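You operate a simulated robot arm through the tools that you are given. There is no shell and no other tool. Be economical: measure what you need, move in short steps, check, and stop when the job is done.

The job below is to be done with a simulated robot arm. You get a single attempt, and the scene is never put back.

TASK
Once the lamp is green, unhook the check box and switch the tester off.
Fine: plug on the ledge, clip on the park post, probe in the ledge cup; leave the guard open and the counters as they are.

Only the result counts: the job must be done as asked and must still hold three seconds after the hand-in. Knocking over, shifting, dropping, spilling or breaking anything else fails it.

THE ROBOT
A 7-joint arm with a two-finger parallel gripper, fixed in place. Base frame: the origin is at the foot of the arm, x ahead of it, y to its left, z up. Readings come in m, degrees, newtons and seconds.
With the tool pointing down near the work surface it reaches from about 0.28 to 0.52 m from the base axis. Its first joint turns from -66.0 to 66.0 degrees. Payload 1.57 kg.
Tool frame: the origin (TCP) lies between the finger pads and is the grasp point; the fingertips stand 0.03 m ahead of it; z points along the fingers, y is the line along which they close. The gripper opens to 0.11 m. The fingers are 0.024 m wide and 0.012 m thick; the gripper's body (0.048 by 0.112 m) begins 0.078 m behind the TCP.
Orientation is told as [roll, pitch, yaw] about the base's x, y, z axes, in that order, counted from this pose: with the fingers straight down and closing along the base's y, the tool's x points along the base's -x, its y along +y and its z along -z.

THE INTERFACE
- The arm moves only by the tool nudge_tool. Its argument "plan" is one flat list of numbers, 7 for each row, row after row: the shift along the base's x, y, z in m, then the turn, a rotation vector about the base's x, y, z in rad, then the opening, from 0 (shut) to 1 (fully open). In form: [dx, dy, dz, rx, ry, rz, gripper, dx, dy, dz, rx, ry, rz, gripper, ...]. A call has 1 to 8 rows; each row is the pose to reach, as a shift and turn from the pose commanded when the call began. Rows are played at 5 a second. More than 0.05 m and 8.6 degrees between two rows, or a gripper value outside its range, and nothing of the call is played. Where a pose cannot be reached the arm comes as near as it can. A force on the tool above 60 N (or 10 N above the force at the start of the call, whichever is more), or a blocked arm, ends the call early, and 0.2 s more pass. Each finger travels about 0.108 m/s and halts on what it meets, pressing with about 42 N; the grip force reading is that of the motor and also rises with nothing between the fingers. The clock runs only during rows and for 0.2 s after the last one: add rows that repeat a pose to give the fingers time. The reply holds the time, the measured pose of the TCP, the force on the tool along the base axes, the opening and the grip force, in the units named above and with some noise.
- Cameras (640 x 400 px; columns grow to the right, rows downward): "scene" is fixed at [0.1635, -0.394, 1.3953]; the picture's right is [0.78, -0.63, 0.00], its down [-0.41, -0.50, -0.76] and it looks along [0.48, 0.59, -0.65] (base axes); focal length 317 px, centre (320, 200). "wrist" rides on the gripper at [0.07, 0.016, -0.141] in the tool frame; the picture's right is [-0.23, 0.97, 0.00], its down [-0.85, -0.20, -0.48] and it looks along [-0.47, -0.11, 0.88] (tool axes); focal length 222 px, centre (320, 200). There is no depth. A picture from a camera that has moved, and an enlarged one, comes with that camera's place and axes in the base frame and with its lens.
- camera(camera): a new picture of that camera. It takes no simulated time.
- close_up(camera, box): a new picture of the part [left, top, right, bottom] of that camera's present view, enlarged. It takes no simulated time.
- finish_job(): hands the job in; it is judged then, once.

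Work in short steps. Places have to be worked out from the pictures, the camera data and where the tool is seen: move nearer, look again, correct. Check each grasp and each placing, and mend what went wrong. You have 120 turns and 76 pictures in all, those below and enlarged ones among them. Open the gripper and draw the arm clear of the work before you hand the job in, unless the task says otherwise; then end with one line.

The tools are called after "Emit:" as name(argument=value, ...) on one line, values as JSON. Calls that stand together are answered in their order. nudge_tool: Moves the arm, as the interface text tells. Its arguments: {"type":"object","properties":{"plan":{"type":"array","items":{"type":"number"}}},"required":["plan"]} The other tools are called the same way: camera (camera) takes a picture; close_up (camera, box) takes an enlarged picture of a part of a camera's view; finish_job () hands the job in.

At the start:

```text
t: 0.0
eef_pos: [0.4819, -0.0153, 1.1119]
tool_rot: [0.0, 0.0, 0.0]
wrist_force: [0.2, 0.5, -0.4]
opening: 0.1103
gripper_force: 0.1
```

scene: 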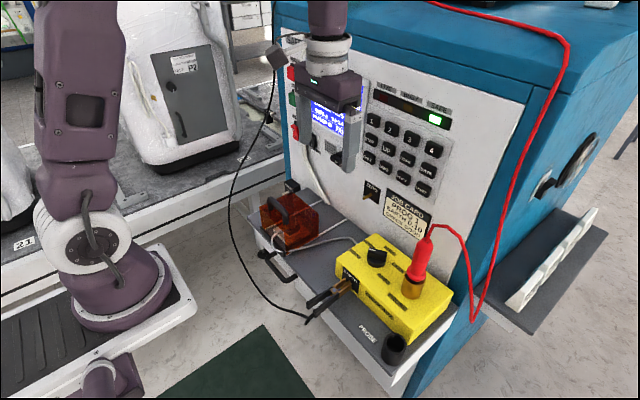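
wrist: 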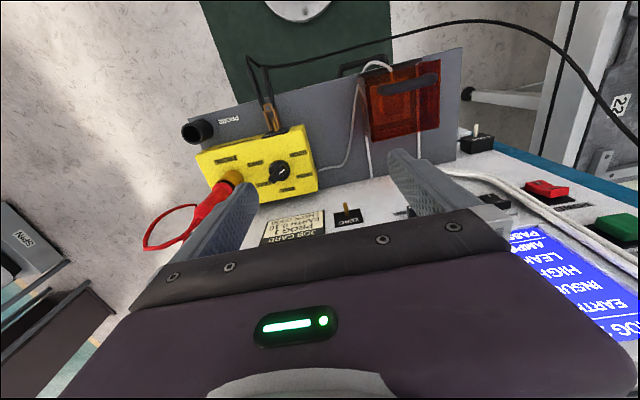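

I start by looking closely at the tester and the ledge.

Emit:
close_up(camera="scene", box=[230, 170, 470, 390])

Emit:
close_up(camera="scene", box=[250, 30, 470, 240])

Emit:
close_up(camera="wrist", box=[170, 30, 640, 260])

```text
1.82 times, centred on (350, 280) of scene
camera zoom: at [0.1635, -0.394, 1.3953], right [0.78, -0.63, 0.0], down [-0.41, -0.5, -0.76], along [0.48, 0.59, -0.65], focal length 576 px, centre (266, 54)
```

zoom: 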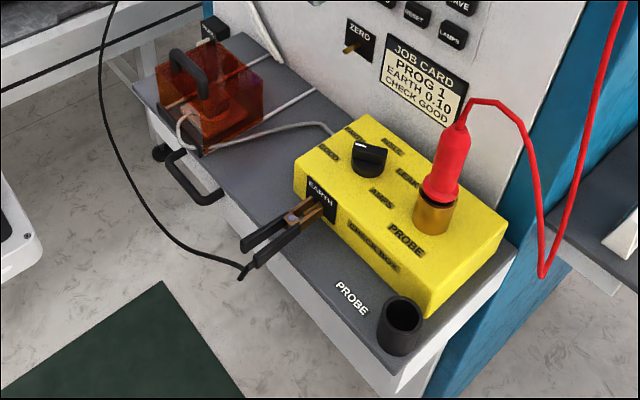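

```text
1.90 times, centred on (360, 135) of scene
camera zoom: at [0.1635, -0.394, 1.3953], right [0.78, -0.63, 0.0], down [-0.41, -0.5, -0.76], along [0.48, 0.59, -0.65], focal length 603 px, centre (244, 324)
```

zoom: 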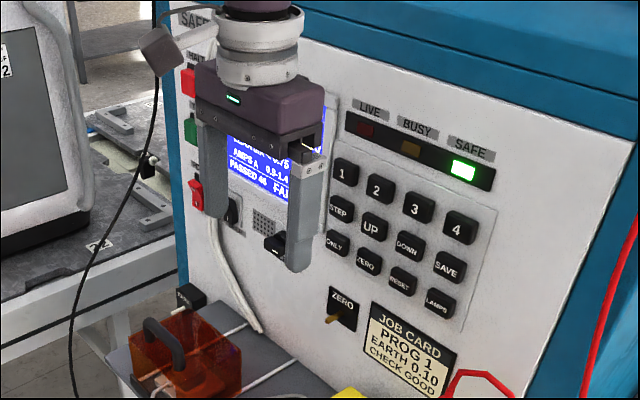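

```text
1.36 times, centred on (405, 145) of wrist
camera zoom: at [0.4111, 0.0007, 1.2539], right [0.23, 0.97, 0.0], down [0.85, -0.2, 0.48], along [0.47, -0.11, -0.88], focal length 302 px, centre (204, 275)
```

zoom: 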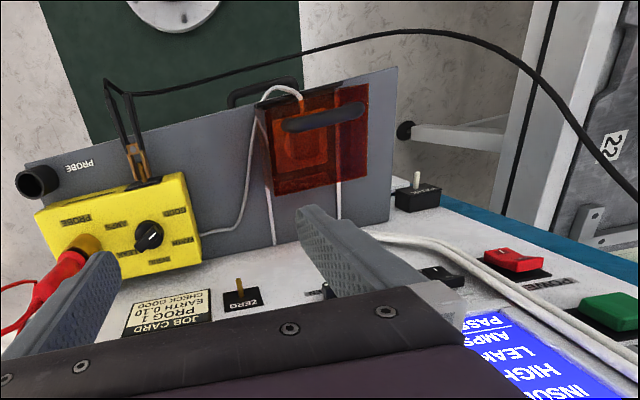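

The SAFE lamp looks green. I back the hand away from the panel to see the panel and ledge unobstructed.

Emit:
nudge_tool(plan=[-0.04, 0, 0.0, 0, 0, 0, 1, -0.08, 0, 0.0, 0, 0, 0, 1, -0.12, 0, 0.0, 0, 0, 0, 1, -0.14, 0, 0.0, 0, 0, 0, 1])

Emit:
camera(camera="wrist")

Emit:
camera(camera="scene")

```text
t: 1.0
eef_pos: [0.3424, -0.0129, 1.1113]
tool_rot: [0.0, -0.1, 0.0]
wrist_force: [-0.3, -0.2, 0.0]
opening: 0.1099
gripper_force: 0.0
```

```text
70 pictures are left
camera wrist: at [0.2713, 0.0016, 1.2536], right [0.23, 0.97, 0.0], down [0.85, -0.2, 0.48], along [0.47, -0.11, -0.88], focal length 222 px, centre (320, 200)
```

wrist: 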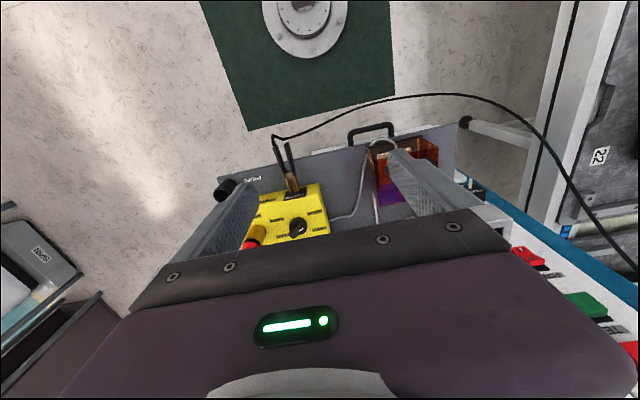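

```text
69 pictures are left
```

scene: 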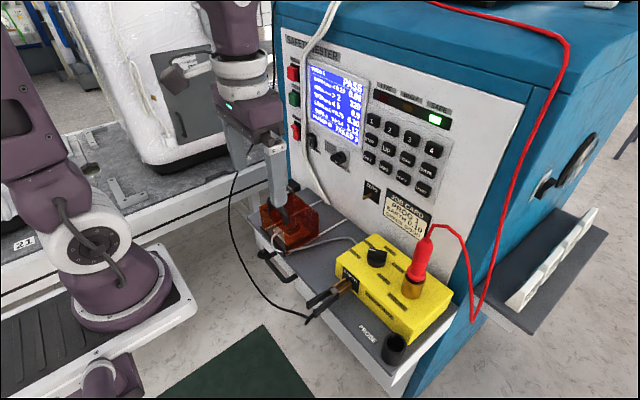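

Emit:
close_up(camera="scene", box=[260, 30, 400, 200])

Emit:
close_up(camera="scene", box=[235, 165, 365, 335])

```text
2.35 times, centred on (330, 115) of scene
camera zoom: at [0.1634, -0.394, 1.3953], right [0.78, -0.63, 0.0], down [-0.41, -0.5, -0.76], along [0.48, 0.59, -0.65], focal length 745 px, centre (296, 400)
```

zoom: 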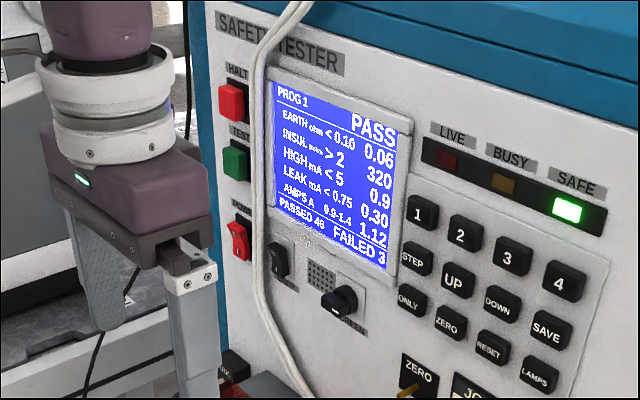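

```text
2.35 times, centred on (300, 250) of scene
camera zoom: at [0.1634, -0.394, 1.3953], right [0.78, -0.63, 0.0], down [-0.41, -0.5, -0.76], along [0.48, 0.59, -0.65], focal length 745 px, centre (367, 82)
```

zoom: 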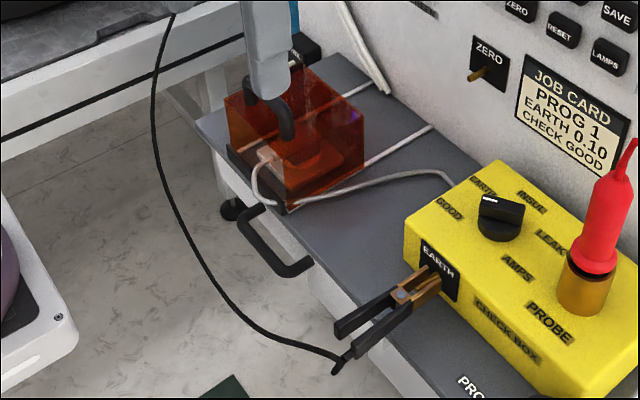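

Power rocker is the red one marked POWER (lower left of the display). I tilt the hand to look at the panel with the wrist camera and shift right so the scene camera sees the left side.

Emit:
nudge_tool(plan=[-0.01, -0.03, 0.01, 0, -0.13, 0, 1, -0.02, -0.06, 0.02, 0, -0.26, 0, 1, -0.03, -0.09, 0.03, 0, -0.39, 0, 1, -0.04, -0.12, 0.04, 0, -0.52, 0, 1, -0.05, -0.15, 0.05, 0, -0.65, 0, 1, -0.06, -0.18, 0.06, 0, -0.78, 0, 1])

Emit:
camera(camera="wrist")

Emit:
camera(camera="scene")

```text
t: 2.4
eef_pos: [0.2805, -0.1937, 1.1729]
tool_rot: [-0.2, -44.8, 0.1]
wrist_force: [0.5, -1.5, 0.3]
opening: 0.1104
gripper_force: 0.0
```

```text
66 pictures are left
camera wrist: at [0.1314, -0.1774, 1.2237], right [0.16, 0.97, 0.16], down [0.27, -0.2, 0.94], along [0.95, -0.11, -0.29], focal length 222 px, centre (320, 200)
```

wrist: 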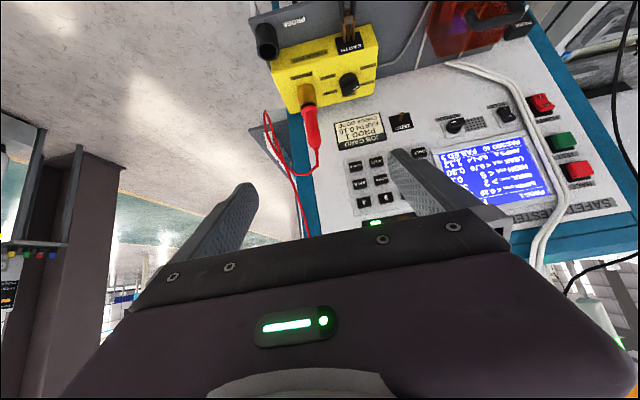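

```text
65 pictures are left
```

scene: 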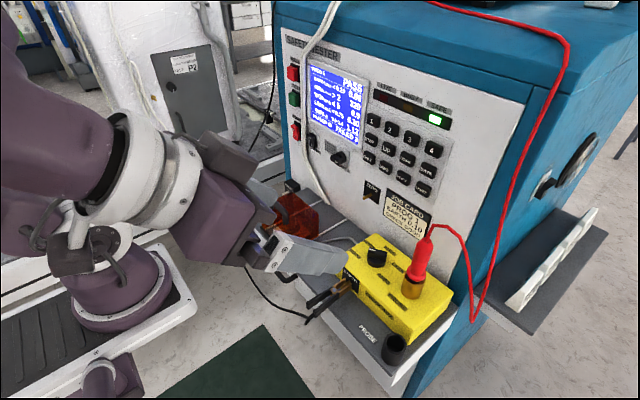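

Emit:
close_up(camera="wrist", box=[400, 0, 640, 150])

Emit:
close_up(camera="scene", box=[190, 20, 330, 190])

```text
2.67 times, centred on (520, 75) of wrist
camera zoom: at [0.1314, -0.1774, 1.2237], right [0.16, 0.97, 0.16], down [0.27, -0.2, 0.94], along [0.95, -0.11, -0.29], focal length 592 px, centre (-213, 533)
```

zoom: 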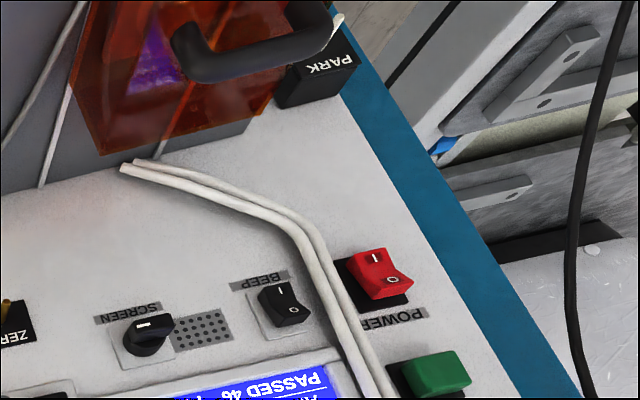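

```text
2.35 times, centred on (260, 105) of scene
camera zoom: at [0.1635, -0.394, 1.3953], right [0.78, -0.63, 0.0], down [-0.41, -0.5, -0.76], along [0.48, 0.59, -0.65], focal length 745 px, centre (461, 424)
```

zoom: 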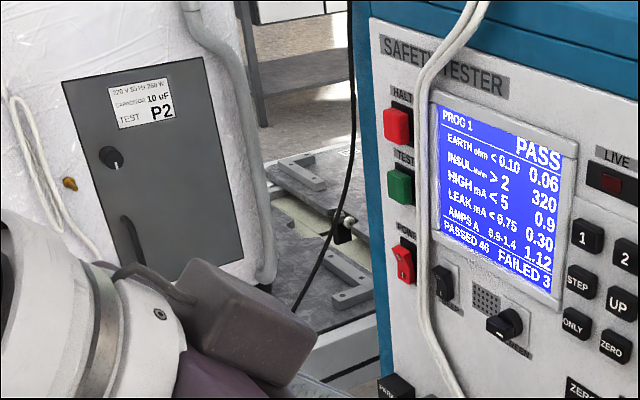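

PARK block with a white post is low at the panel's left. Now I return to tool-down and go over the ledge's right part to localize probe, cup and clip.

Emit:
nudge_tool(plan=[0.01, 0.01, -0.02, 0, 0.13, 0, 1, 0.02, 0.015, -0.04, 0, 0.26, 0, 1, 0.03, 0.02, -0.06, 0, 0.39, 0, 1, 0.04, 0.025, -0.08, 0, 0.52, 0, 1, 0.05, 0.03, -0.1, 0, 0.65, 0, 1, 0.06, 0.03, -0.12, 0, 0.78, 0, 1, 0.06, 0.03, -0.13, 0, 0.78, 0, 1])

Emit:
camera(camera="wrist")

```text
t: 4.0
eef_pos: [0.3435, -0.1649, 1.0402]
tool_rot: [0.1, 0.1, 0.0]
wrist_force: [0.4, 1.5, 0.3]
opening: 0.11
gripper_force: 0.1
```

```text
62 pictures are left
camera wrist: at [0.2719, -0.1494, 1.1825], right [0.23, 0.97, 0.0], down [0.86, -0.2, 0.48], along [0.46, -0.11, -0.88], focal length 222 px, centre (320, 200)
```

wrist: 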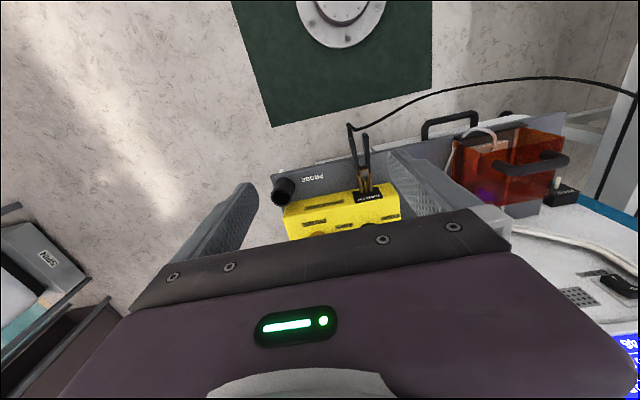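

Triangulation gives: cup rim ≈ [0.446,-0.27,0.81], probe axis ≈ (0.547,-0.22) with red handle z≈0.86–0.95, panel x≈0.66. I move to a 45° tilted pre-grasp pose in front of and above the probe, gripper about 0.065 open.

Emit:
nudge_tool(plan=[0.0, -0.01, 0.0, 0, -0.13, 0, 0.9, 0.01, -0.02, 0.0, 0, -0.26, 0, 0.8, 0.03, -0.03, 0.0, 0, -0.39, 0, 0.7, 0.05, -0.04, 0.0, 0, -0.52, 0, 0.6, 0.07, -0.05, 0.0, 0, -0.65, 0, 0.6, 0.09, -0.056, -0.01, 0, -0.78, 0, 0.6, 0.1, -0.056, -0.04, 0, -0.78, 0, 0.6])

Emit:
camera(camera="wrist")

Emit:
close_up(camera="scene", box=[260, 180, 500, 390])

```text
t: 5.6
eef_pos: [0.4414, -0.2221, 1.0008]
tool_rot: [0.0, -44.8, 0.0]
wrist_force: [0.6, -0.2, 0.6]
opening: 0.066
gripper_force: 0.1
```

```text
61 pictures are left
camera wrist: at [0.2919, -0.2058, 1.0525], right [0.16, 0.97, 0.16], down [0.27, -0.2, 0.94], along [0.95, -0.11, -0.3], focal length 222 px, centre (320, 200)
```

wrist: 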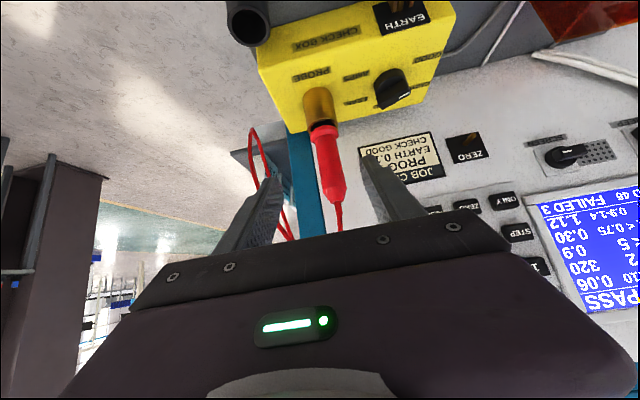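

```text
1.90 times, centred on (380, 285) of scene
camera zoom: at [0.1634, -0.394, 1.3953], right [0.78, -0.63, 0.0], down [-0.41, -0.5, -0.76], along [0.48, 0.59, -0.65], focal length 603 px, centre (206, 38)
```

zoom: 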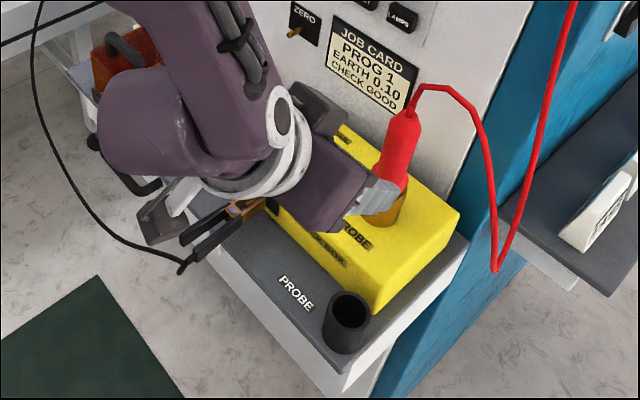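

Refined: red handle at (0.555,-0.214), z 0.873–0.97. I slide in along the fingers' direction to z≈0.915.

Emit:
nudge_tool(plan=[0.0, 0.008, 0.0, 0, 0, 0, 0.6, 0.03, 0.008, -0.023, 0, 0, 0, 0.6, 0.06, 0.008, -0.046, 0, 0, 0, 0.6, 0.085, 0.008, -0.065, 0, 0, 0, 0.6, 0.1, 0.008, -0.076, 0, 0, 0, 0.6, 0.113, 0.008, -0.085, 0, 0, 0, 0.6, 0.113, 0.008, -0.085, 0, 0, 0, 0.6])

Emit:
camera(camera="wrist")

Emit:
close_up(camera="scene", box=[330, 200, 490, 350])

```text
t: 7.2
eef_pos: [0.5551, -0.2141, 0.9159]
tool_rot: [0.1, -44.8, -0.1]
wrist_force: [-0.1, 0.2, 1.2]
opening: 0.066
gripper_force: 0.2
```

```text
59 pictures are left
camera wrist: at [0.4052, -0.1973, 0.9684], right [0.16, 0.97, 0.16], down [0.27, -0.2, 0.94], along [0.95, -0.11, -0.3], focal length 222 px, centre (320, 200)
```

wrist: 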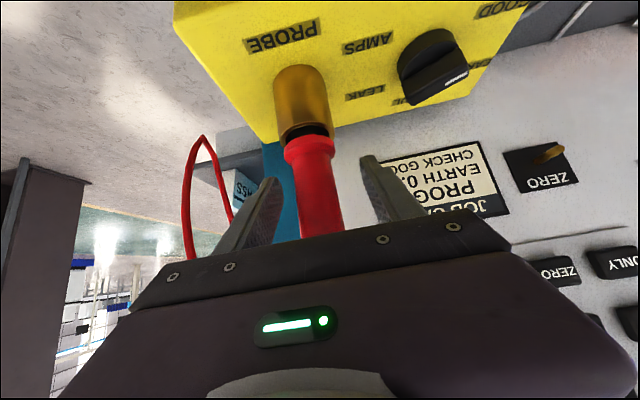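

```text
2.67 times, centred on (410, 275) of scene
camera zoom: at [0.1635, -0.394, 1.3953], right [0.78, -0.63, 0.0], down [-0.41, -0.5, -0.76], along [0.48, 0.59, -0.65], focal length 845 px, centre (80, 0)
```

zoom: 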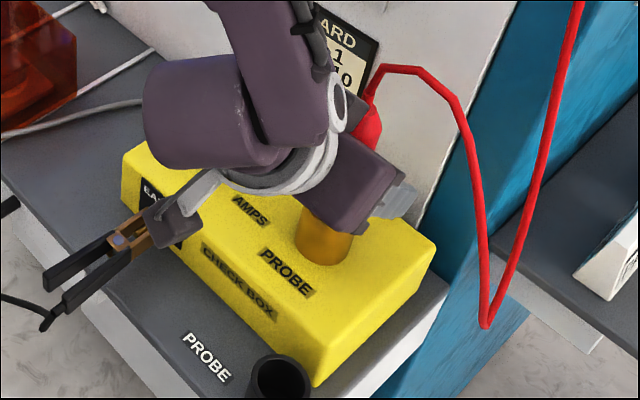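

The handle is between the fingers. Closing, then checking the grip.

Emit:
nudge_tool(plan=[0, 0, 0, 0, 0, 0, 0.4, 0, 0, 0, 0, 0, 0, 0.2, 0, 0, 0, 0, 0, 0, 0, 0, 0, 0, 0, 0, 0, 0])

```text
t: 8.2
eef_pos: [0.5552, -0.2134, 0.9174]
tool_rot: [0.0, -44.7, 0.0]
wrist_force: [-0.6, -0.3, -0.1]
opening: 0.0278
gripper_force: 38.4
```

Gripped a 28 mm handle. Lifting straight up.

Emit:
nudge_tool(plan=[0, 0, 0.015, 0, 0, 0, 0, 0, 0, 0.03, 0, 0, 0, 0, 0, 0, 0.05, 0, 0, 0, 0, 0, 0, 0.07, 0, 0, 0, 0, 0, 0, 0.09, 0, 0, 0, 0, 0, 0, 0.11, 0, 0, 0, 0])

Emit:
camera(camera="wrist")

Emit:
close_up(camera="scene", box=[300, 130, 500, 380])

```text
t: 9.6
eef_pos: [0.5537, -0.2143, 1.026]
tool_rot: [-0.1, -44.7, 0.0]
wrist_force: [-0.2, 0.1, -0.3]
opening: 0.0279
gripper_force: 38.5
```

```text
57 pictures are left
camera wrist: at [0.4039, -0.1973, 1.0782], right [0.16, 0.97, 0.16], down [0.27, -0.2, 0.94], along [0.95, -0.11, -0.3], focal length 222 px, centre (320, 200)
```

wrist: 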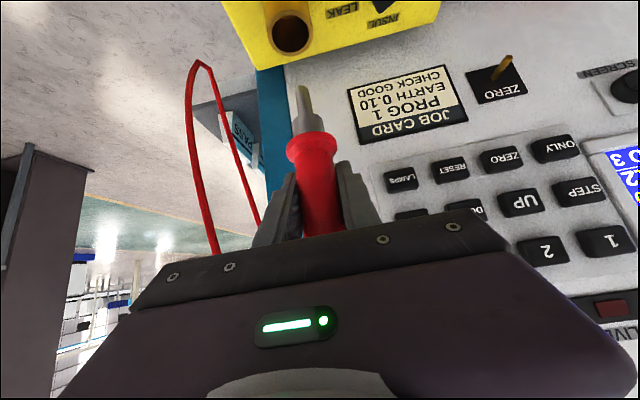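

```text
1.60 times, centred on (400, 255) of scene
camera zoom: at [0.1635, -0.394, 1.3953], right [0.78, -0.63, 0.0], down [-0.41, -0.5, -0.76], along [0.48, 0.59, -0.65], focal length 507 px, centre (192, 112)
```

zoom: 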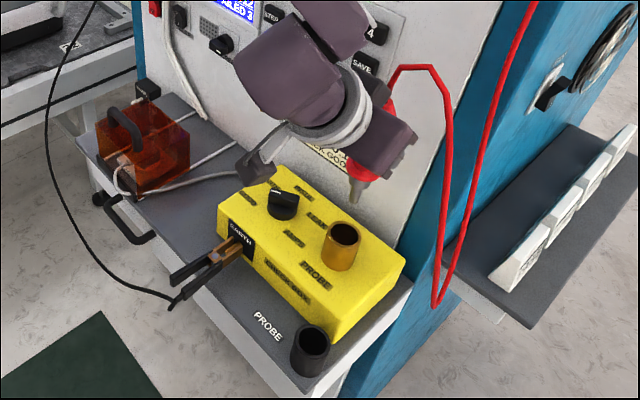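

Probe is out; tip is ~0.094 below the TCP. Cup rim refined to [0.4475,-0.266,0.807]. I move over the cup and come down with the tip just above the rim, then look.

Emit:
nudge_tool(plan=[-0.03, -0.015, 0, 0, 0, 0, 0, -0.065, -0.03, 0, 0, 0, 0, 0, -0.09, -0.045, 0, 0, 0, 0, 0, -0.1075, -0.0525, 0, 0, 0, 0, 0, -0.1075, -0.0525, -0.04, 0, 0, 0, 0, -0.1075, -0.0525, -0.08, 0, 0, 0, 0, -0.1075, -0.0525, -0.1, 0, 0, 0, 0, -0.1075, -0.0525, -0.1, 0, 0, 0, 0])

Emit:
camera(camera="wrist")

Emit:
close_up(camera="scene", box=[330, 260, 450, 390])

```text
t: 11.4
eef_pos: [0.4458, -0.2657, 0.928]
tool_rot: [0.1, -44.7, 0.0]
wrist_force: [0.1, 0.0, -1.9]
opening: 0.0277
gripper_force: 38.2
```

```text
55 pictures are left
camera wrist: at [0.2958, -0.2499, 0.9795], right [0.16, 0.97, 0.16], down [0.27, -0.2, 0.94], along [0.95, -0.11, -0.3], focal length 222 px, centre (320, 200)
```

wrist: 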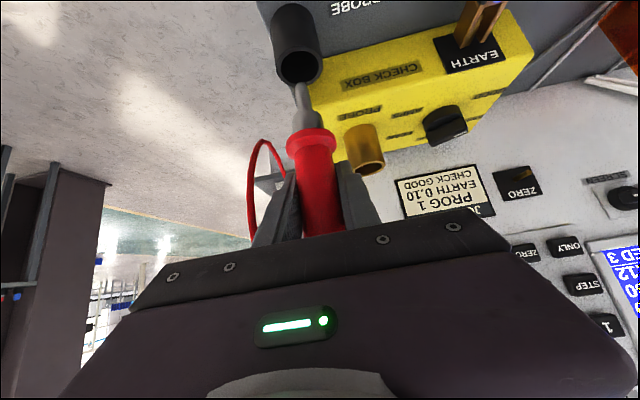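

```text
3.08 times, centred on (390, 325) of scene
camera zoom: at [0.1635, -0.394, 1.3953], right [0.78, -0.63, 0.0], down [-0.41, -0.5, -0.76], along [0.48, 0.59, -0.65], focal length 975 px, centre (105, -185)
```

zoom: 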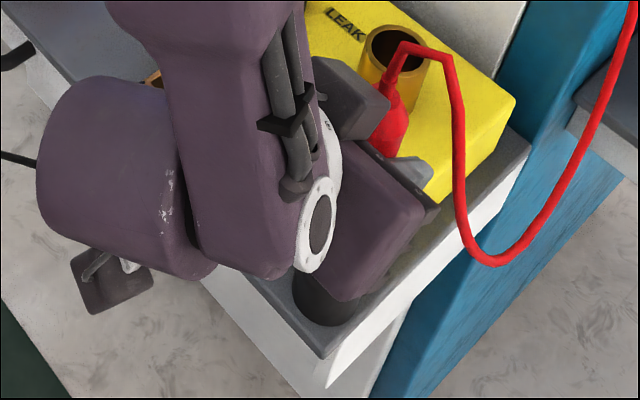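

Tip is aligned over the cup mouth. Descending in small steps while watching the force.

Emit:
nudge_tool(plan=[0, 0, -0.01, 0, 0, 0, 0, 0, 0, -0.02, 0, 0, 0, 0, 0, 0, -0.03, 0, 0, 0, 0, 0, 0, -0.04, 0, 0, 0, 0, 0, 0, -0.047, 0, 0, 0, 0])

Emit:
camera(camera="wrist")

```text
t: 12.6
eef_pos: [0.4459, -0.2654, 0.881]
tool_rot: [0.1, -44.6, 0.0]
wrist_force: [-0.1, 0.9, -0.2]
opening: 0.0275
gripper_force: 38.1
```

```text
53 pictures are left
camera wrist: at [0.297, -0.25, 0.9327], right [0.16, 0.97, 0.16], down [0.27, -0.2, 0.94], along [0.95, -0.11, -0.3], focal length 222 px, centre (320, 200)
```

wrist: 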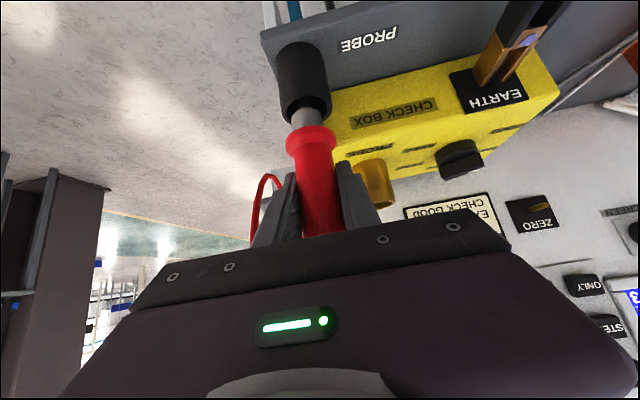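

In the cup; continuing down until contact.

Emit:
nudge_tool(plan=[0, 0, -0.004, 0, 0, 0, 0, 0, 0, -0.008, 0, 0, 0, 0, 0, 0, -0.012, 0, 0, 0, 0, 0, 0, -0.016, 0, 0, 0, 0])

Emit:
close_up(camera="wrist", box=[240, 20, 400, 180])

```text
t: 13.6
eef_pos: [0.4492, -0.2661, 0.8647]
tool_rot: [-0.2, -45.1, 0.2]
wrist_force: [9.2, -3.8, 29.9]
opening: 0.0279
gripper_force: 38.5
```

```text
2.50 times, centred on (320, 100) of wrist
camera zoom: at [0.2982, -0.2495, 0.9163], right [0.16, 0.97, 0.16], down [0.27, -0.2, 0.94], along [0.95, -0.11, -0.29], focal length 555 px, centre (320, 450)
```

zoom: 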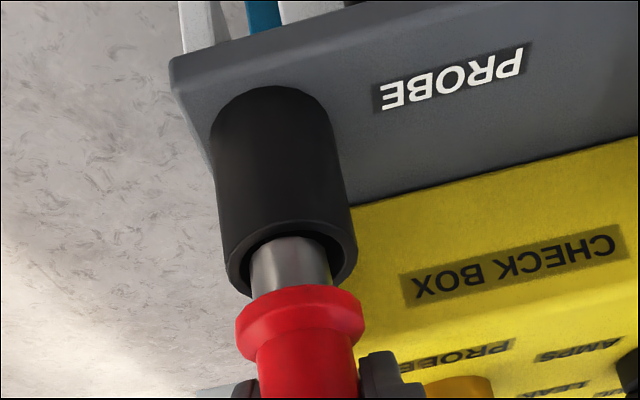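

30 N contact, with the tool pushed +x ~3 mm. I ease up and shift +x 3 mm to see whether it is the bottom or a rub on the wall.

Emit:
nudge_tool(plan=[0.001, 0, 0.006, 0, 0, 0, 0, 0.002, 0, 0.006, 0, 0, 0, 0, 0.002, 0, 0.004, 0, 0, 0, 0])

Emit:
nudge_tool(plan=[0.0, 0, -0.002, 0, 0, 0, 0, 0.0, 0, -0.004, 0, 0, 0, 0])

Emit:
close_up(camera="wrist", box=[240, 20, 400, 180])

```text
t: 14.4
eef_pos: [0.4492, -0.2645, 0.8678]
tool_rot: [0.0, -44.6, 0.0]
wrist_force: [0.1, -0.6, -0.2]
opening: 0.0275
gripper_force: 38.2
```

```text
t: 15.0
eef_pos: [0.4489, -0.2669, 0.8656]
tool_rot: [-0.1, -44.9, 0.1]
wrist_force: [-3.5, 2.1, 21.9]
opening: 0.0278
gripper_force: 38.2
```

```text
2.50 times, centred on (320, 100) of wrist
camera zoom: at [0.2993, -0.2501, 0.9164], right [0.16, 0.97, 0.16], down [0.27, -0.2, 0.94], along [0.95, -0.11, -0.29], focal length 555 px, centre (320, 450)
```

zoom: 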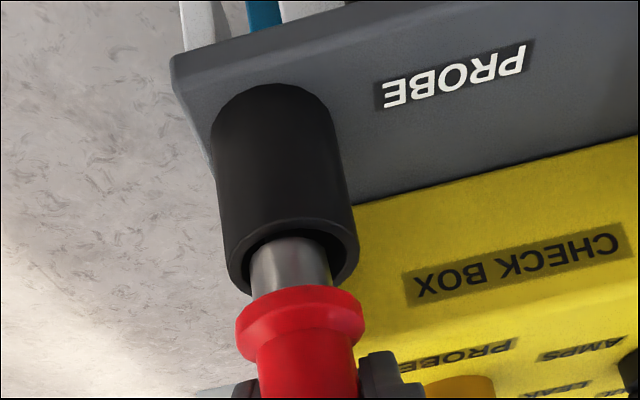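

Solid contact at the same height with no side force: bottom reached. I relieve 3 mm and open, then retreat along the finger axis.

Emit:
nudge_tool(plan=[0, 0, 0.003, 0, 0, 0, 0, 0, 0, 0.003, 0, 0, 0, 0.3, 0, 0, 0.003, 0, 0, 0, 0.55, 0, 0, 0.003, 0, 0, 0, 0.55])

Emit:
camera(camera="wrist")

```text
t: 16.0
eef_pos: [0.4495, -0.2662, 0.8672]
tool_rot: [0.0, -44.7, 0.0]
wrist_force: [-0.1, 0.1, -0.7]
opening: 0.0605
gripper_force: 0.0
```

```text
50 pictures are left
camera wrist: at [0.299, -0.25, 0.9189], right [0.16, 0.97, 0.16], down [0.27, -0.2, 0.94], along [0.95, -0.11, -0.3], focal length 222 px, centre (320, 200)
```

wrist: 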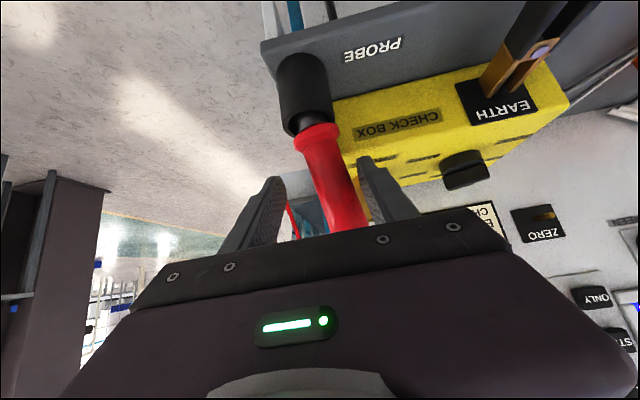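

The probe sits in the cup, leaning slightly on its rim. Retreating along the finger axis.

Emit:
nudge_tool(plan=[0, 0, 0, 0, 0, 0, 0.7, -0.02, 0, 0.02, 0, 0, 0, 0.7, -0.045, 0, 0.045, 0, 0, 0, 0.7, -0.07, 0, 0.07, 0, 0, 0, 0.7, -0.09, 0.02, 0.1, 0, 0, 0, 0.7, -0.09, 0.05, 0.13, 0, 0, 0, 0.7, -0.09, 0.09, 0.15, 0, 0, 0, 0.7])

Emit:
camera(camera="wrist")

Emit:
close_up(camera="scene", box=[290, 200, 470, 390])

```text
t: 17.6
eef_pos: [0.3588, -0.1769, 1.0186]
tool_rot: [0.0, -44.6, 0.0]
wrist_force: [-0.3, 0.0, -0.6]
opening: 0.077
gripper_force: 0.1
```

```text
49 pictures are left
camera wrist: at [0.2086, -0.1611, 1.071], right [0.16, 0.97, 0.16], down [0.27, -0.2, 0.94], along [0.95, -0.11, -0.3], focal length 222 px, centre (320, 200)
```

wrist: 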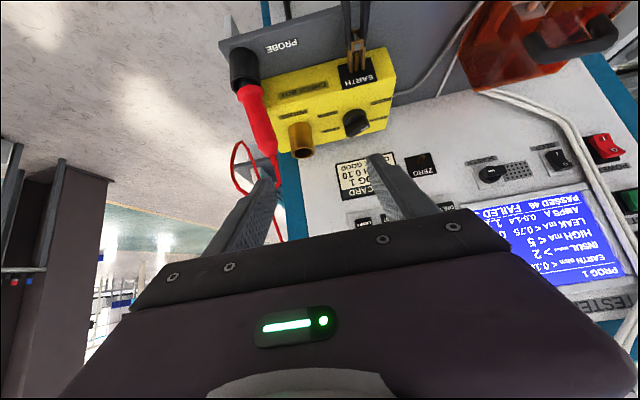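

```text
2.11 times, centred on (380, 295) of scene
camera zoom: at [0.1634, -0.394, 1.3953], right [0.78, -0.63, 0.0], down [-0.41, -0.5, -0.76], along [0.48, 0.59, -0.65], focal length 667 px, centre (194, 0)
```

zoom: 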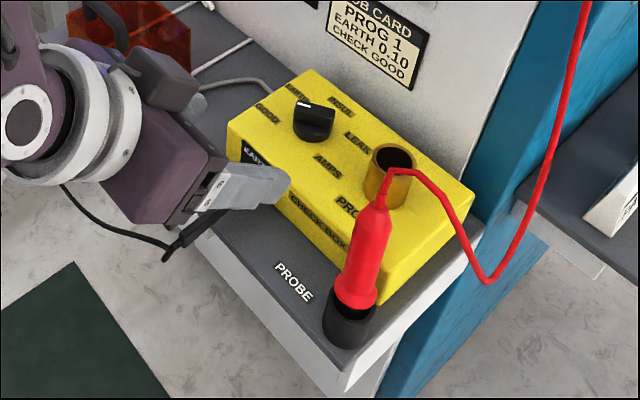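

Probe is in the cup. Next the clip: I return to tool-down near it to see its geometry.

Emit:
nudge_tool(plan=[0, 0.01, 0.0, 0, 0.13, 0, 0.7, 0, 0.03, 0.0, 0, 0.26, 0, 0.7, 0, 0.05, 0, 0, 0.39, 0, 0.7, 0, 0.065, 0, 0, 0.52, 0, 0.7, 0, 0.075, -0.01, 0, 0.65, 0, 0.7, 0, 0.08, -0.02, 0, 0.78, 0, 0.7])

Emit:
camera(camera="wrist")

Emit:
close_up(camera="wrist", box=[220, 80, 440, 220])

Emit:
camera(camera="scene")

```text
t: 19.0
eef_pos: [0.3587, -0.0966, 0.9969]
tool_rot: [-0.1, 0.1, 0.0]
wrist_force: [0.4, 0.2, -0.9]
opening: 0.0768
gripper_force: 0.1
```

```text
47 pictures are left
camera wrist: at [0.2879, -0.0809, 1.1393], right [0.23, 0.97, 0.0], down [0.86, -0.2, 0.48], along [0.46, -0.11, -0.88], focal length 222 px, centre (320, 200)
```

wrist: 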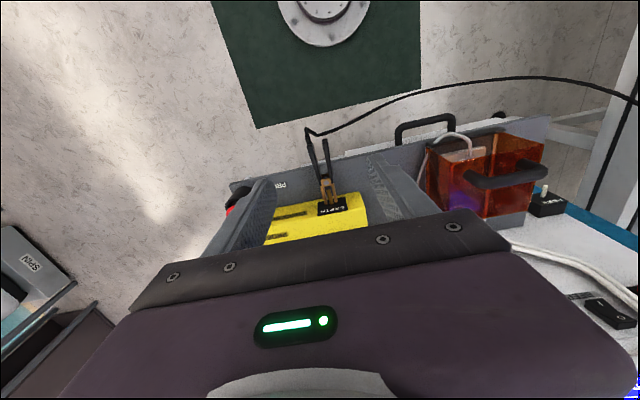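

```text
2.86 times, centred on (330, 150) of wrist
camera zoom: at [0.2879, -0.0809, 1.1393], right [0.23, 0.97, 0.0], down [0.86, -0.2, 0.48], along [0.46, -0.11, -0.88], focal length 635 px, centre (291, 343)
```

zoom: 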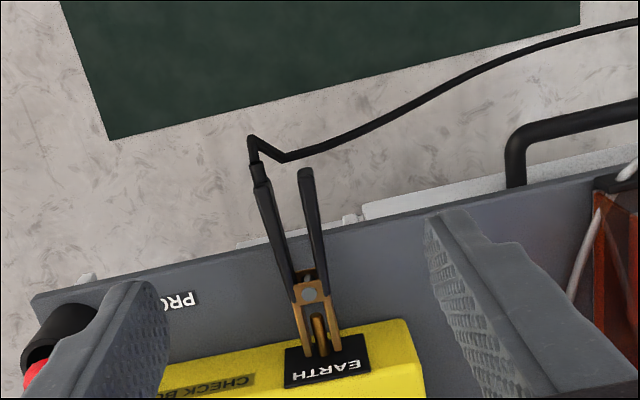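

```text
45 pictures are left
```

scene: 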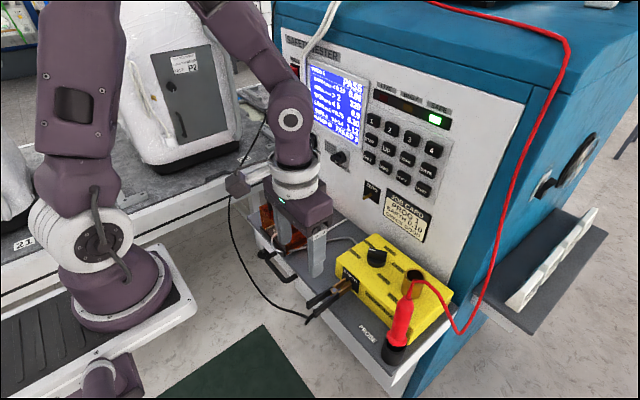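

The clip's handles spread horizontally at about (0.37–0.38, -0.094/-0.12, ~0.78), pivot ≈ (0.44,-0.107,0.795), jaws on a brass loop. Before grabbing it, I look at the guard and the park post from closer.

Emit:
nudge_tool(plan=[0, 0.04, 0.0, 0, 0, 0, 0.7, 0, 0.08, 0, 0, 0, 0, 0.7, 0, 0.12, 0, 0, 0, 0, 0.7, 0, 0.16, 0, 0, 0, 0, 0.7, 0, 0.2, 0, 0, 0, 0, 0.7, 0, 0.24, 0, 0, 0, 0, 0.7, 0, 0.26, 0, 0, 0, 0, 0.7])

Emit:
camera(camera="wrist")

Emit:
close_up(camera="scene", box=[230, 165, 370, 305])

```text
t: 20.6
eef_pos: [0.3607, 0.1634, 0.9982]
tool_rot: [0.0, 0.0, 0.0]
wrist_force: [0.1, -0.6, 0.1]
opening: 0.0769
gripper_force: 0.1
```

```text
44 pictures are left
camera wrist: at [0.2893, 0.1792, 1.1388], right [0.23, 0.97, 0.0], down [0.85, -0.2, 0.48], along [0.47, -0.11, -0.88], focal length 222 px, centre (320, 200)
```

wrist: 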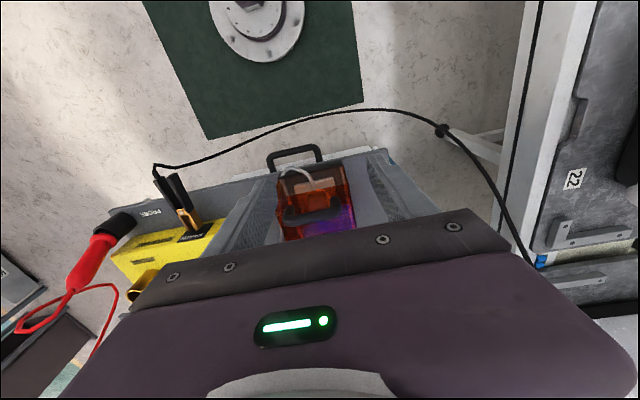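

```text
2.86 times, centred on (300, 235) of scene
camera zoom: at [0.1634, -0.394, 1.3953], right [0.78, -0.63, 0.0], down [-0.41, -0.5, -0.76], along [0.48, 0.59, -0.65], focal length 905 px, centre (377, 100)
```

zoom: 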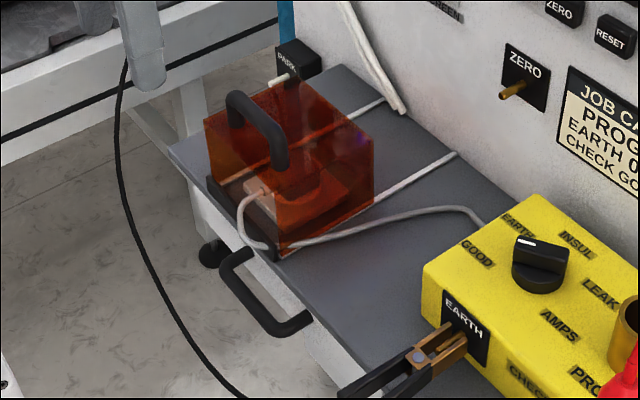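

The guard (orange box with arch handle along y at ≈(0.459,0.129,0.863)) rides on two white rails running in x toward the panel; PARK is a horizontal post on the panel at about (0.58,0.32,0.73). I approach the guard handle with a 30° tilt, gripper open to straddle its ends.

Emit:
nudge_tool(plan=[0.0, -0.01, 0.0, 0, -0.13, 0, 1, 0.01, -0.02, -0.01, 0, -0.26, 0, 1, 0.02, -0.034, -0.02, 0, -0.39, 0, 1, 0.03, -0.034, -0.04, 0, -0.52, 0, 1, 0.045, -0.034, -0.06, 0, -0.52, 0, 1])

Emit:
camera(camera="wrist")

Emit:
close_up(camera="scene", box=[230, 165, 370, 305])

```text
t: 21.8
eef_pos: [0.406, 0.1313, 0.9357]
tool_rot: [-0.1, -30.0, 0.1]
wrist_force: [0.2, -0.8, -0.4]
opening: 0.11
gripper_force: 0.1
out of reach, approached as far as the arm can: row 2, 3, 4
```

```text
42 pictures are left
camera wrist: at [0.2741, 0.1474, 1.0245], right [0.2, 0.97, 0.11], down [0.5, -0.2, 0.84], along [0.84, -0.11, -0.53], focal length 222 px, centre (320, 200)
```

wrist: 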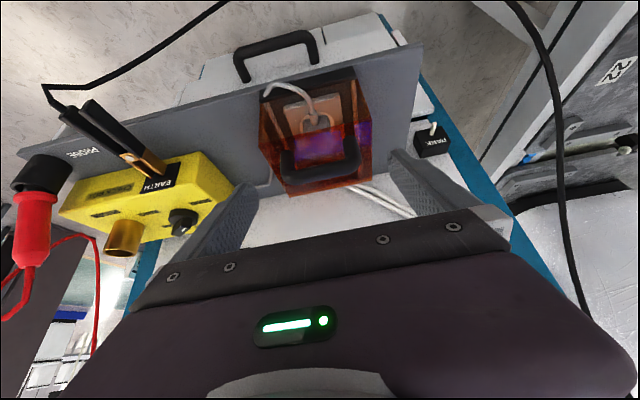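

```text
2.86 times, centred on (300, 235) of scene
camera zoom: at [0.1634, -0.3941, 1.3953], right [0.78, -0.63, 0.0], down [-0.41, -0.5, -0.76], along [0.48, 0.59, -0.65], focal length 905 px, centre (377, 100)
```

zoom: 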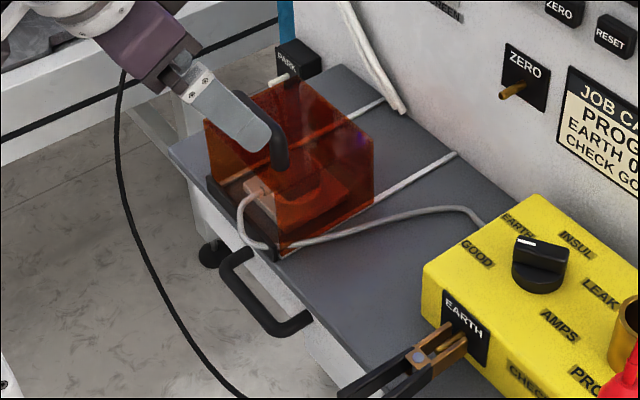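

Emit:
close_up(camera="wrist", box=[230, 50, 470, 210])

```text
2.50 times, centred on (350, 130) of wrist
camera zoom: at [0.2741, 0.1474, 1.0245], right [0.2, 0.97, 0.11], down [0.5, -0.2, 0.84], along [0.84, -0.11, -0.53], focal length 555 px, centre (245, 375)
```

zoom: 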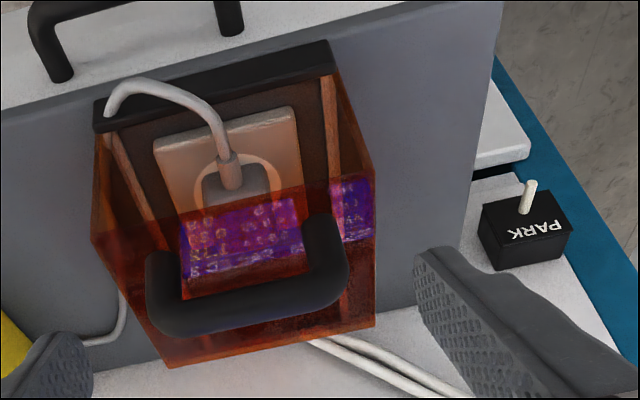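

Clear view: an outlet plate on the ledge with the plug's cord going out of an open front; the hood slides back on rails. The handle is ~0.088 wide in y, centred y≈0.1285, z≈0.867. I straddle it with the fingers and close.

Emit:
nudge_tool(plan=[0.015, -0.003, -0.015, 0, 0, 0, 1, 0.03, -0.003, -0.03, 0, 0, 0, 1, 0.045, -0.003, -0.045, 0, 0, 0, 1, 0.053, -0.003, -0.057, 0, 0, 0, 1])

Emit:
close_up(camera="wrist", box=[160, 30, 480, 250])

Emit:
close_up(camera="scene", box=[230, 165, 370, 305])

```text
t: 22.8
eef_pos: [0.4579, 0.128, 0.8801]
tool_rot: [0.0, -29.9, 0.0]
wrist_force: [-3.2, 0.6, 11.0]
opening: 0.1102
gripper_force: 0.2
```

```text
1.82 times, centred on (320, 140) of wrist
camera zoom: at [0.3261, 0.1437, 0.9683], right [0.2, 0.97, 0.11], down [0.5, -0.2, 0.84], along [0.84, -0.11, -0.53], focal length 404 px, centre (320, 309)
```

zoom: 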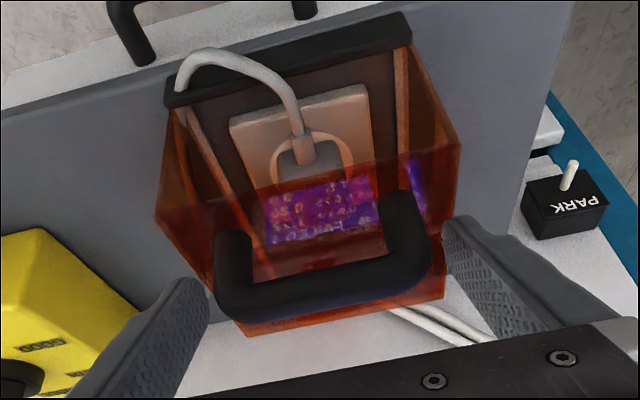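

```text
2.86 times, centred on (300, 235) of scene
camera zoom: at [0.1632, -0.3941, 1.3953], right [0.78, -0.63, 0.0], down [-0.41, -0.5, -0.76], along [0.48, 0.59, -0.65], focal length 905 px, centre (377, 100)
```

zoom: 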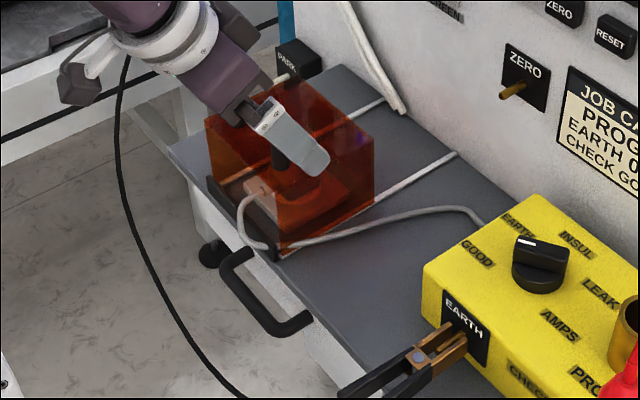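

Fingers straddle the handle but tips lightly touch the guard top (11 N). I raise 8 mm and close.

Emit:
nudge_tool(plan=[0, 0, 0.008, 0, 0, 0, 1, 0, 0, 0.008, 0, 0, 0, 0.8, 0, 0, 0.008, 0, 0, 0, 0.6, 0, 0, 0.008, 0, 0, 0, 0.6])

Emit:
close_up(camera="wrist", box=[160, 30, 480, 250])

```text
t: 23.8
eef_pos: [0.4577, 0.1298, 0.8878]
tool_rot: [0.1, -29.7, 0.2]
wrist_force: [0.0, 16.0, -7.4]
opening: 0.084
gripper_force: 44.6
```

```text
1.82 times, centred on (320, 140) of wrist
camera zoom: at [0.3255, 0.1448, 0.9763], right [0.19, 0.97, 0.11], down [0.51, -0.2, 0.84], along [0.84, -0.1, -0.53], focal length 404 px, centre (320, 309)
```

zoom: 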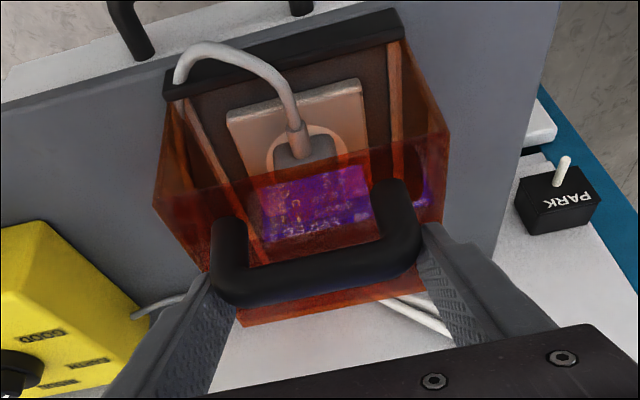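

Handle gripped (84 mm). I try sliding the guard +x by 15 mm, watching forces.

Emit:
nudge_tool(plan=[0.004, 0.003, 0, 0, 0, 0, 0.6, 0.01, 0.003, 0, 0, 0, 0, 0.6, 0.015, 0.003, 0, 0, 0, 0, 0.6])

Emit:
close_up(camera="scene", box=[230, 165, 370, 305])

```text
t: 24.6
eef_pos: [0.4736, 0.1299, 0.888]
tool_rot: [-0.2, -29.8, -0.2]
wrist_force: [-1.9, -5.7, -1.5]
opening: 0.0839
gripper_force: 44.5
```

```text
2.86 times, centred on (300, 235) of scene
camera zoom: at [0.1634, -0.3942, 1.3952], right [0.78, -0.63, 0.0], down [-0.41, -0.5, -0.76], along [0.48, 0.59, -0.65], focal length 905 px, centre (377, 100)
```

zoom: 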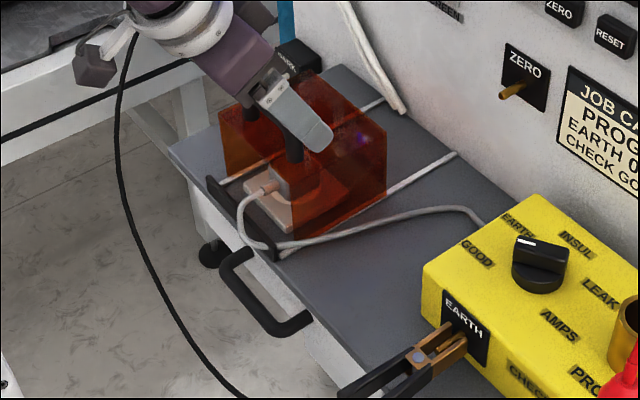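

The guard slides freely. Continuing back.

Emit:
nudge_tool(plan=[0.015, 0, 0, 0, 0, 0, 0.6, 0.03, 0, 0, 0, 0, 0, 0.6, 0.045, 0, 0, 0, 0, 0, 0.6, 0.06, 0, 0, 0, 0, 0, 0.6, 0.07, 0, 0, 0, 0, 0, 0.6, 0.08, 0, 0, 0, 0, 0, 0.6])

Emit:
close_up(camera="scene", box=[230, 165, 370, 305])

```text
t: 26.0
eef_pos: [0.553, 0.1287, 0.8877]
tool_rot: [0.0, -29.9, -0.1]
wrist_force: [-1.0, -11.0, 4.0]
opening: 0.0838
gripper_force: 45.1
```

```text
2.86 times, centred on (300, 235) of scene
camera zoom: at [0.1633, -0.3943, 1.3952], right [0.78, -0.63, 0.0], down [-0.41, -0.5, -0.76], along [0.48, 0.59, -0.65], focal length 905 px, centre (377, 100)
```

zoom: 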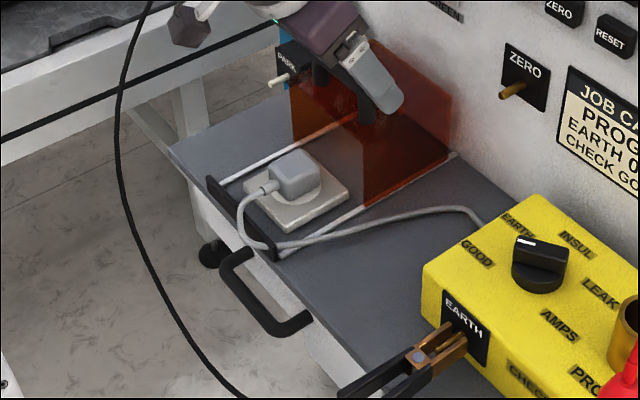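

Guard is nearly fully back; I push a bit more until it stops, then release and retreat up and back.

Emit:
nudge_tool(plan=[0.004, -0.001, 0, 0, 0, 0, 0.6, 0.008, -0.001, 0, 0, 0, 0, 0.6, 0.012, -0.001, 0, 0, 0, 0, 0.6])

```text
t: 26.8
eef_pos: [0.5647, 0.1286, 0.8883]
tool_rot: [0.1, -29.9, 0.1]
wrist_force: [1.6, -5.4, 3.3]
opening: 0.0838
gripper_force: 45.2
```

Emit:
nudge_tool(plan=[0.003, 0, 0, 0, 0, 0, 0.6, 0.006, 0, 0, 0, 0, 0, 0.6, 0.009, 0, 0, 0, 0, 0, 0.6])

Emit:
close_up(camera="scene", box=[230, 165, 370, 305])

```text
t: 27.6
eef_pos: [0.5737, 0.1283, 0.8887]
tool_rot: [0.0, -29.9, -0.2]
wrist_force: [3.7, 0.0, 3.6]
opening: 0.0665
gripper_force: 0.2
```

```text
2.86 times, centred on (300, 235) of scene
camera zoom: at [0.1635, -0.394, 1.3953], right [0.78, -0.63, 0.0], down [-0.41, -0.5, -0.76], along [0.48, 0.59, -0.65], focal length 905 px, centre (377, 100)
```

zoom: 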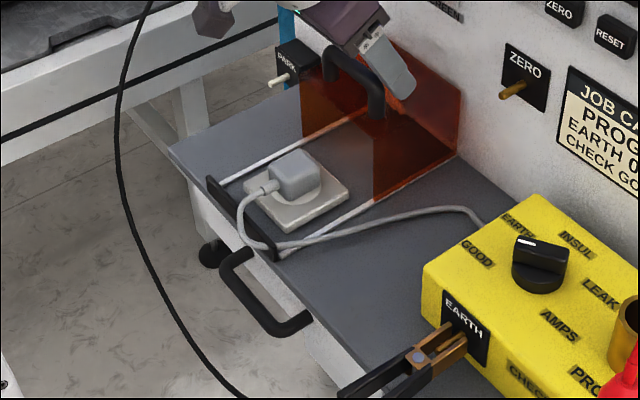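

The guard hit its end stop and the fingers slipped off over the handle. I lift straight up clear, then back off.

Emit:
nudge_tool(plan=[0.003, 0, 0.015, 0, 0, 0, 0.6, 0.003, 0, 0.04, 0, 0, 0, 0.6, 0, 0, 0.07, 0, 0, 0, 0.6, -0.04, 0, 0.09, 0, 0, 0, 0.6, -0.08, 0, 0.09, 0, 0, 0, 0.6, -0.12, -0.002, 0.09, 0, 0, 0, 0.6, -0.16, -0.002, 0.09, 0, 0, 0, 0.6, -0.18, -0.002, 0.09, 0, 0, 0, 0.6])

Emit:
camera(camera="wrist")

Emit:
close_up(camera="scene", box=[230, 165, 370, 305])

```text
t: 29.4
eef_pos: [0.3914, 0.1265, 0.976]
tool_rot: [0.0, -29.7, 0.1]
wrist_force: [0.3, -0.5, 0.5]
opening: 0.0661
gripper_force: 0.0
```

```text
33 pictures are left
camera wrist: at [0.2602, 0.1425, 1.0651], right [0.2, 0.97, 0.11], down [0.5, -0.2, 0.84], along [0.84, -0.11, -0.53], focal length 222 px, centre (320, 200)
```

wrist: 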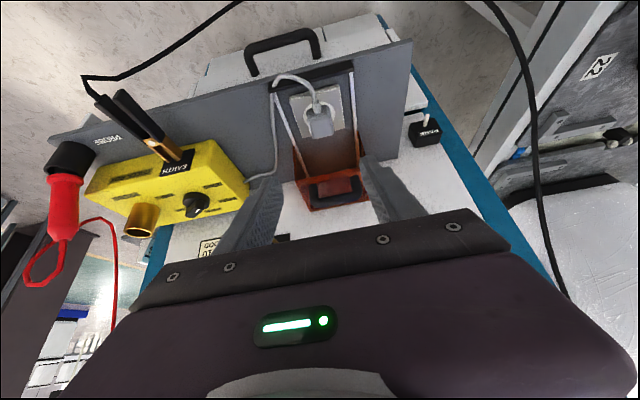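

```text
2.86 times, centred on (300, 235) of scene
camera zoom: at [0.1635, -0.394, 1.3953], right [0.78, -0.63, 0.0], down [-0.41, -0.5, -0.76], along [0.48, 0.59, -0.65], focal length 905 px, centre (377, 100)
```

zoom: 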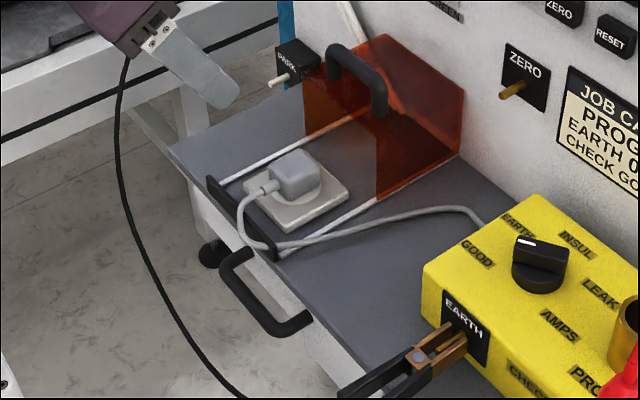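

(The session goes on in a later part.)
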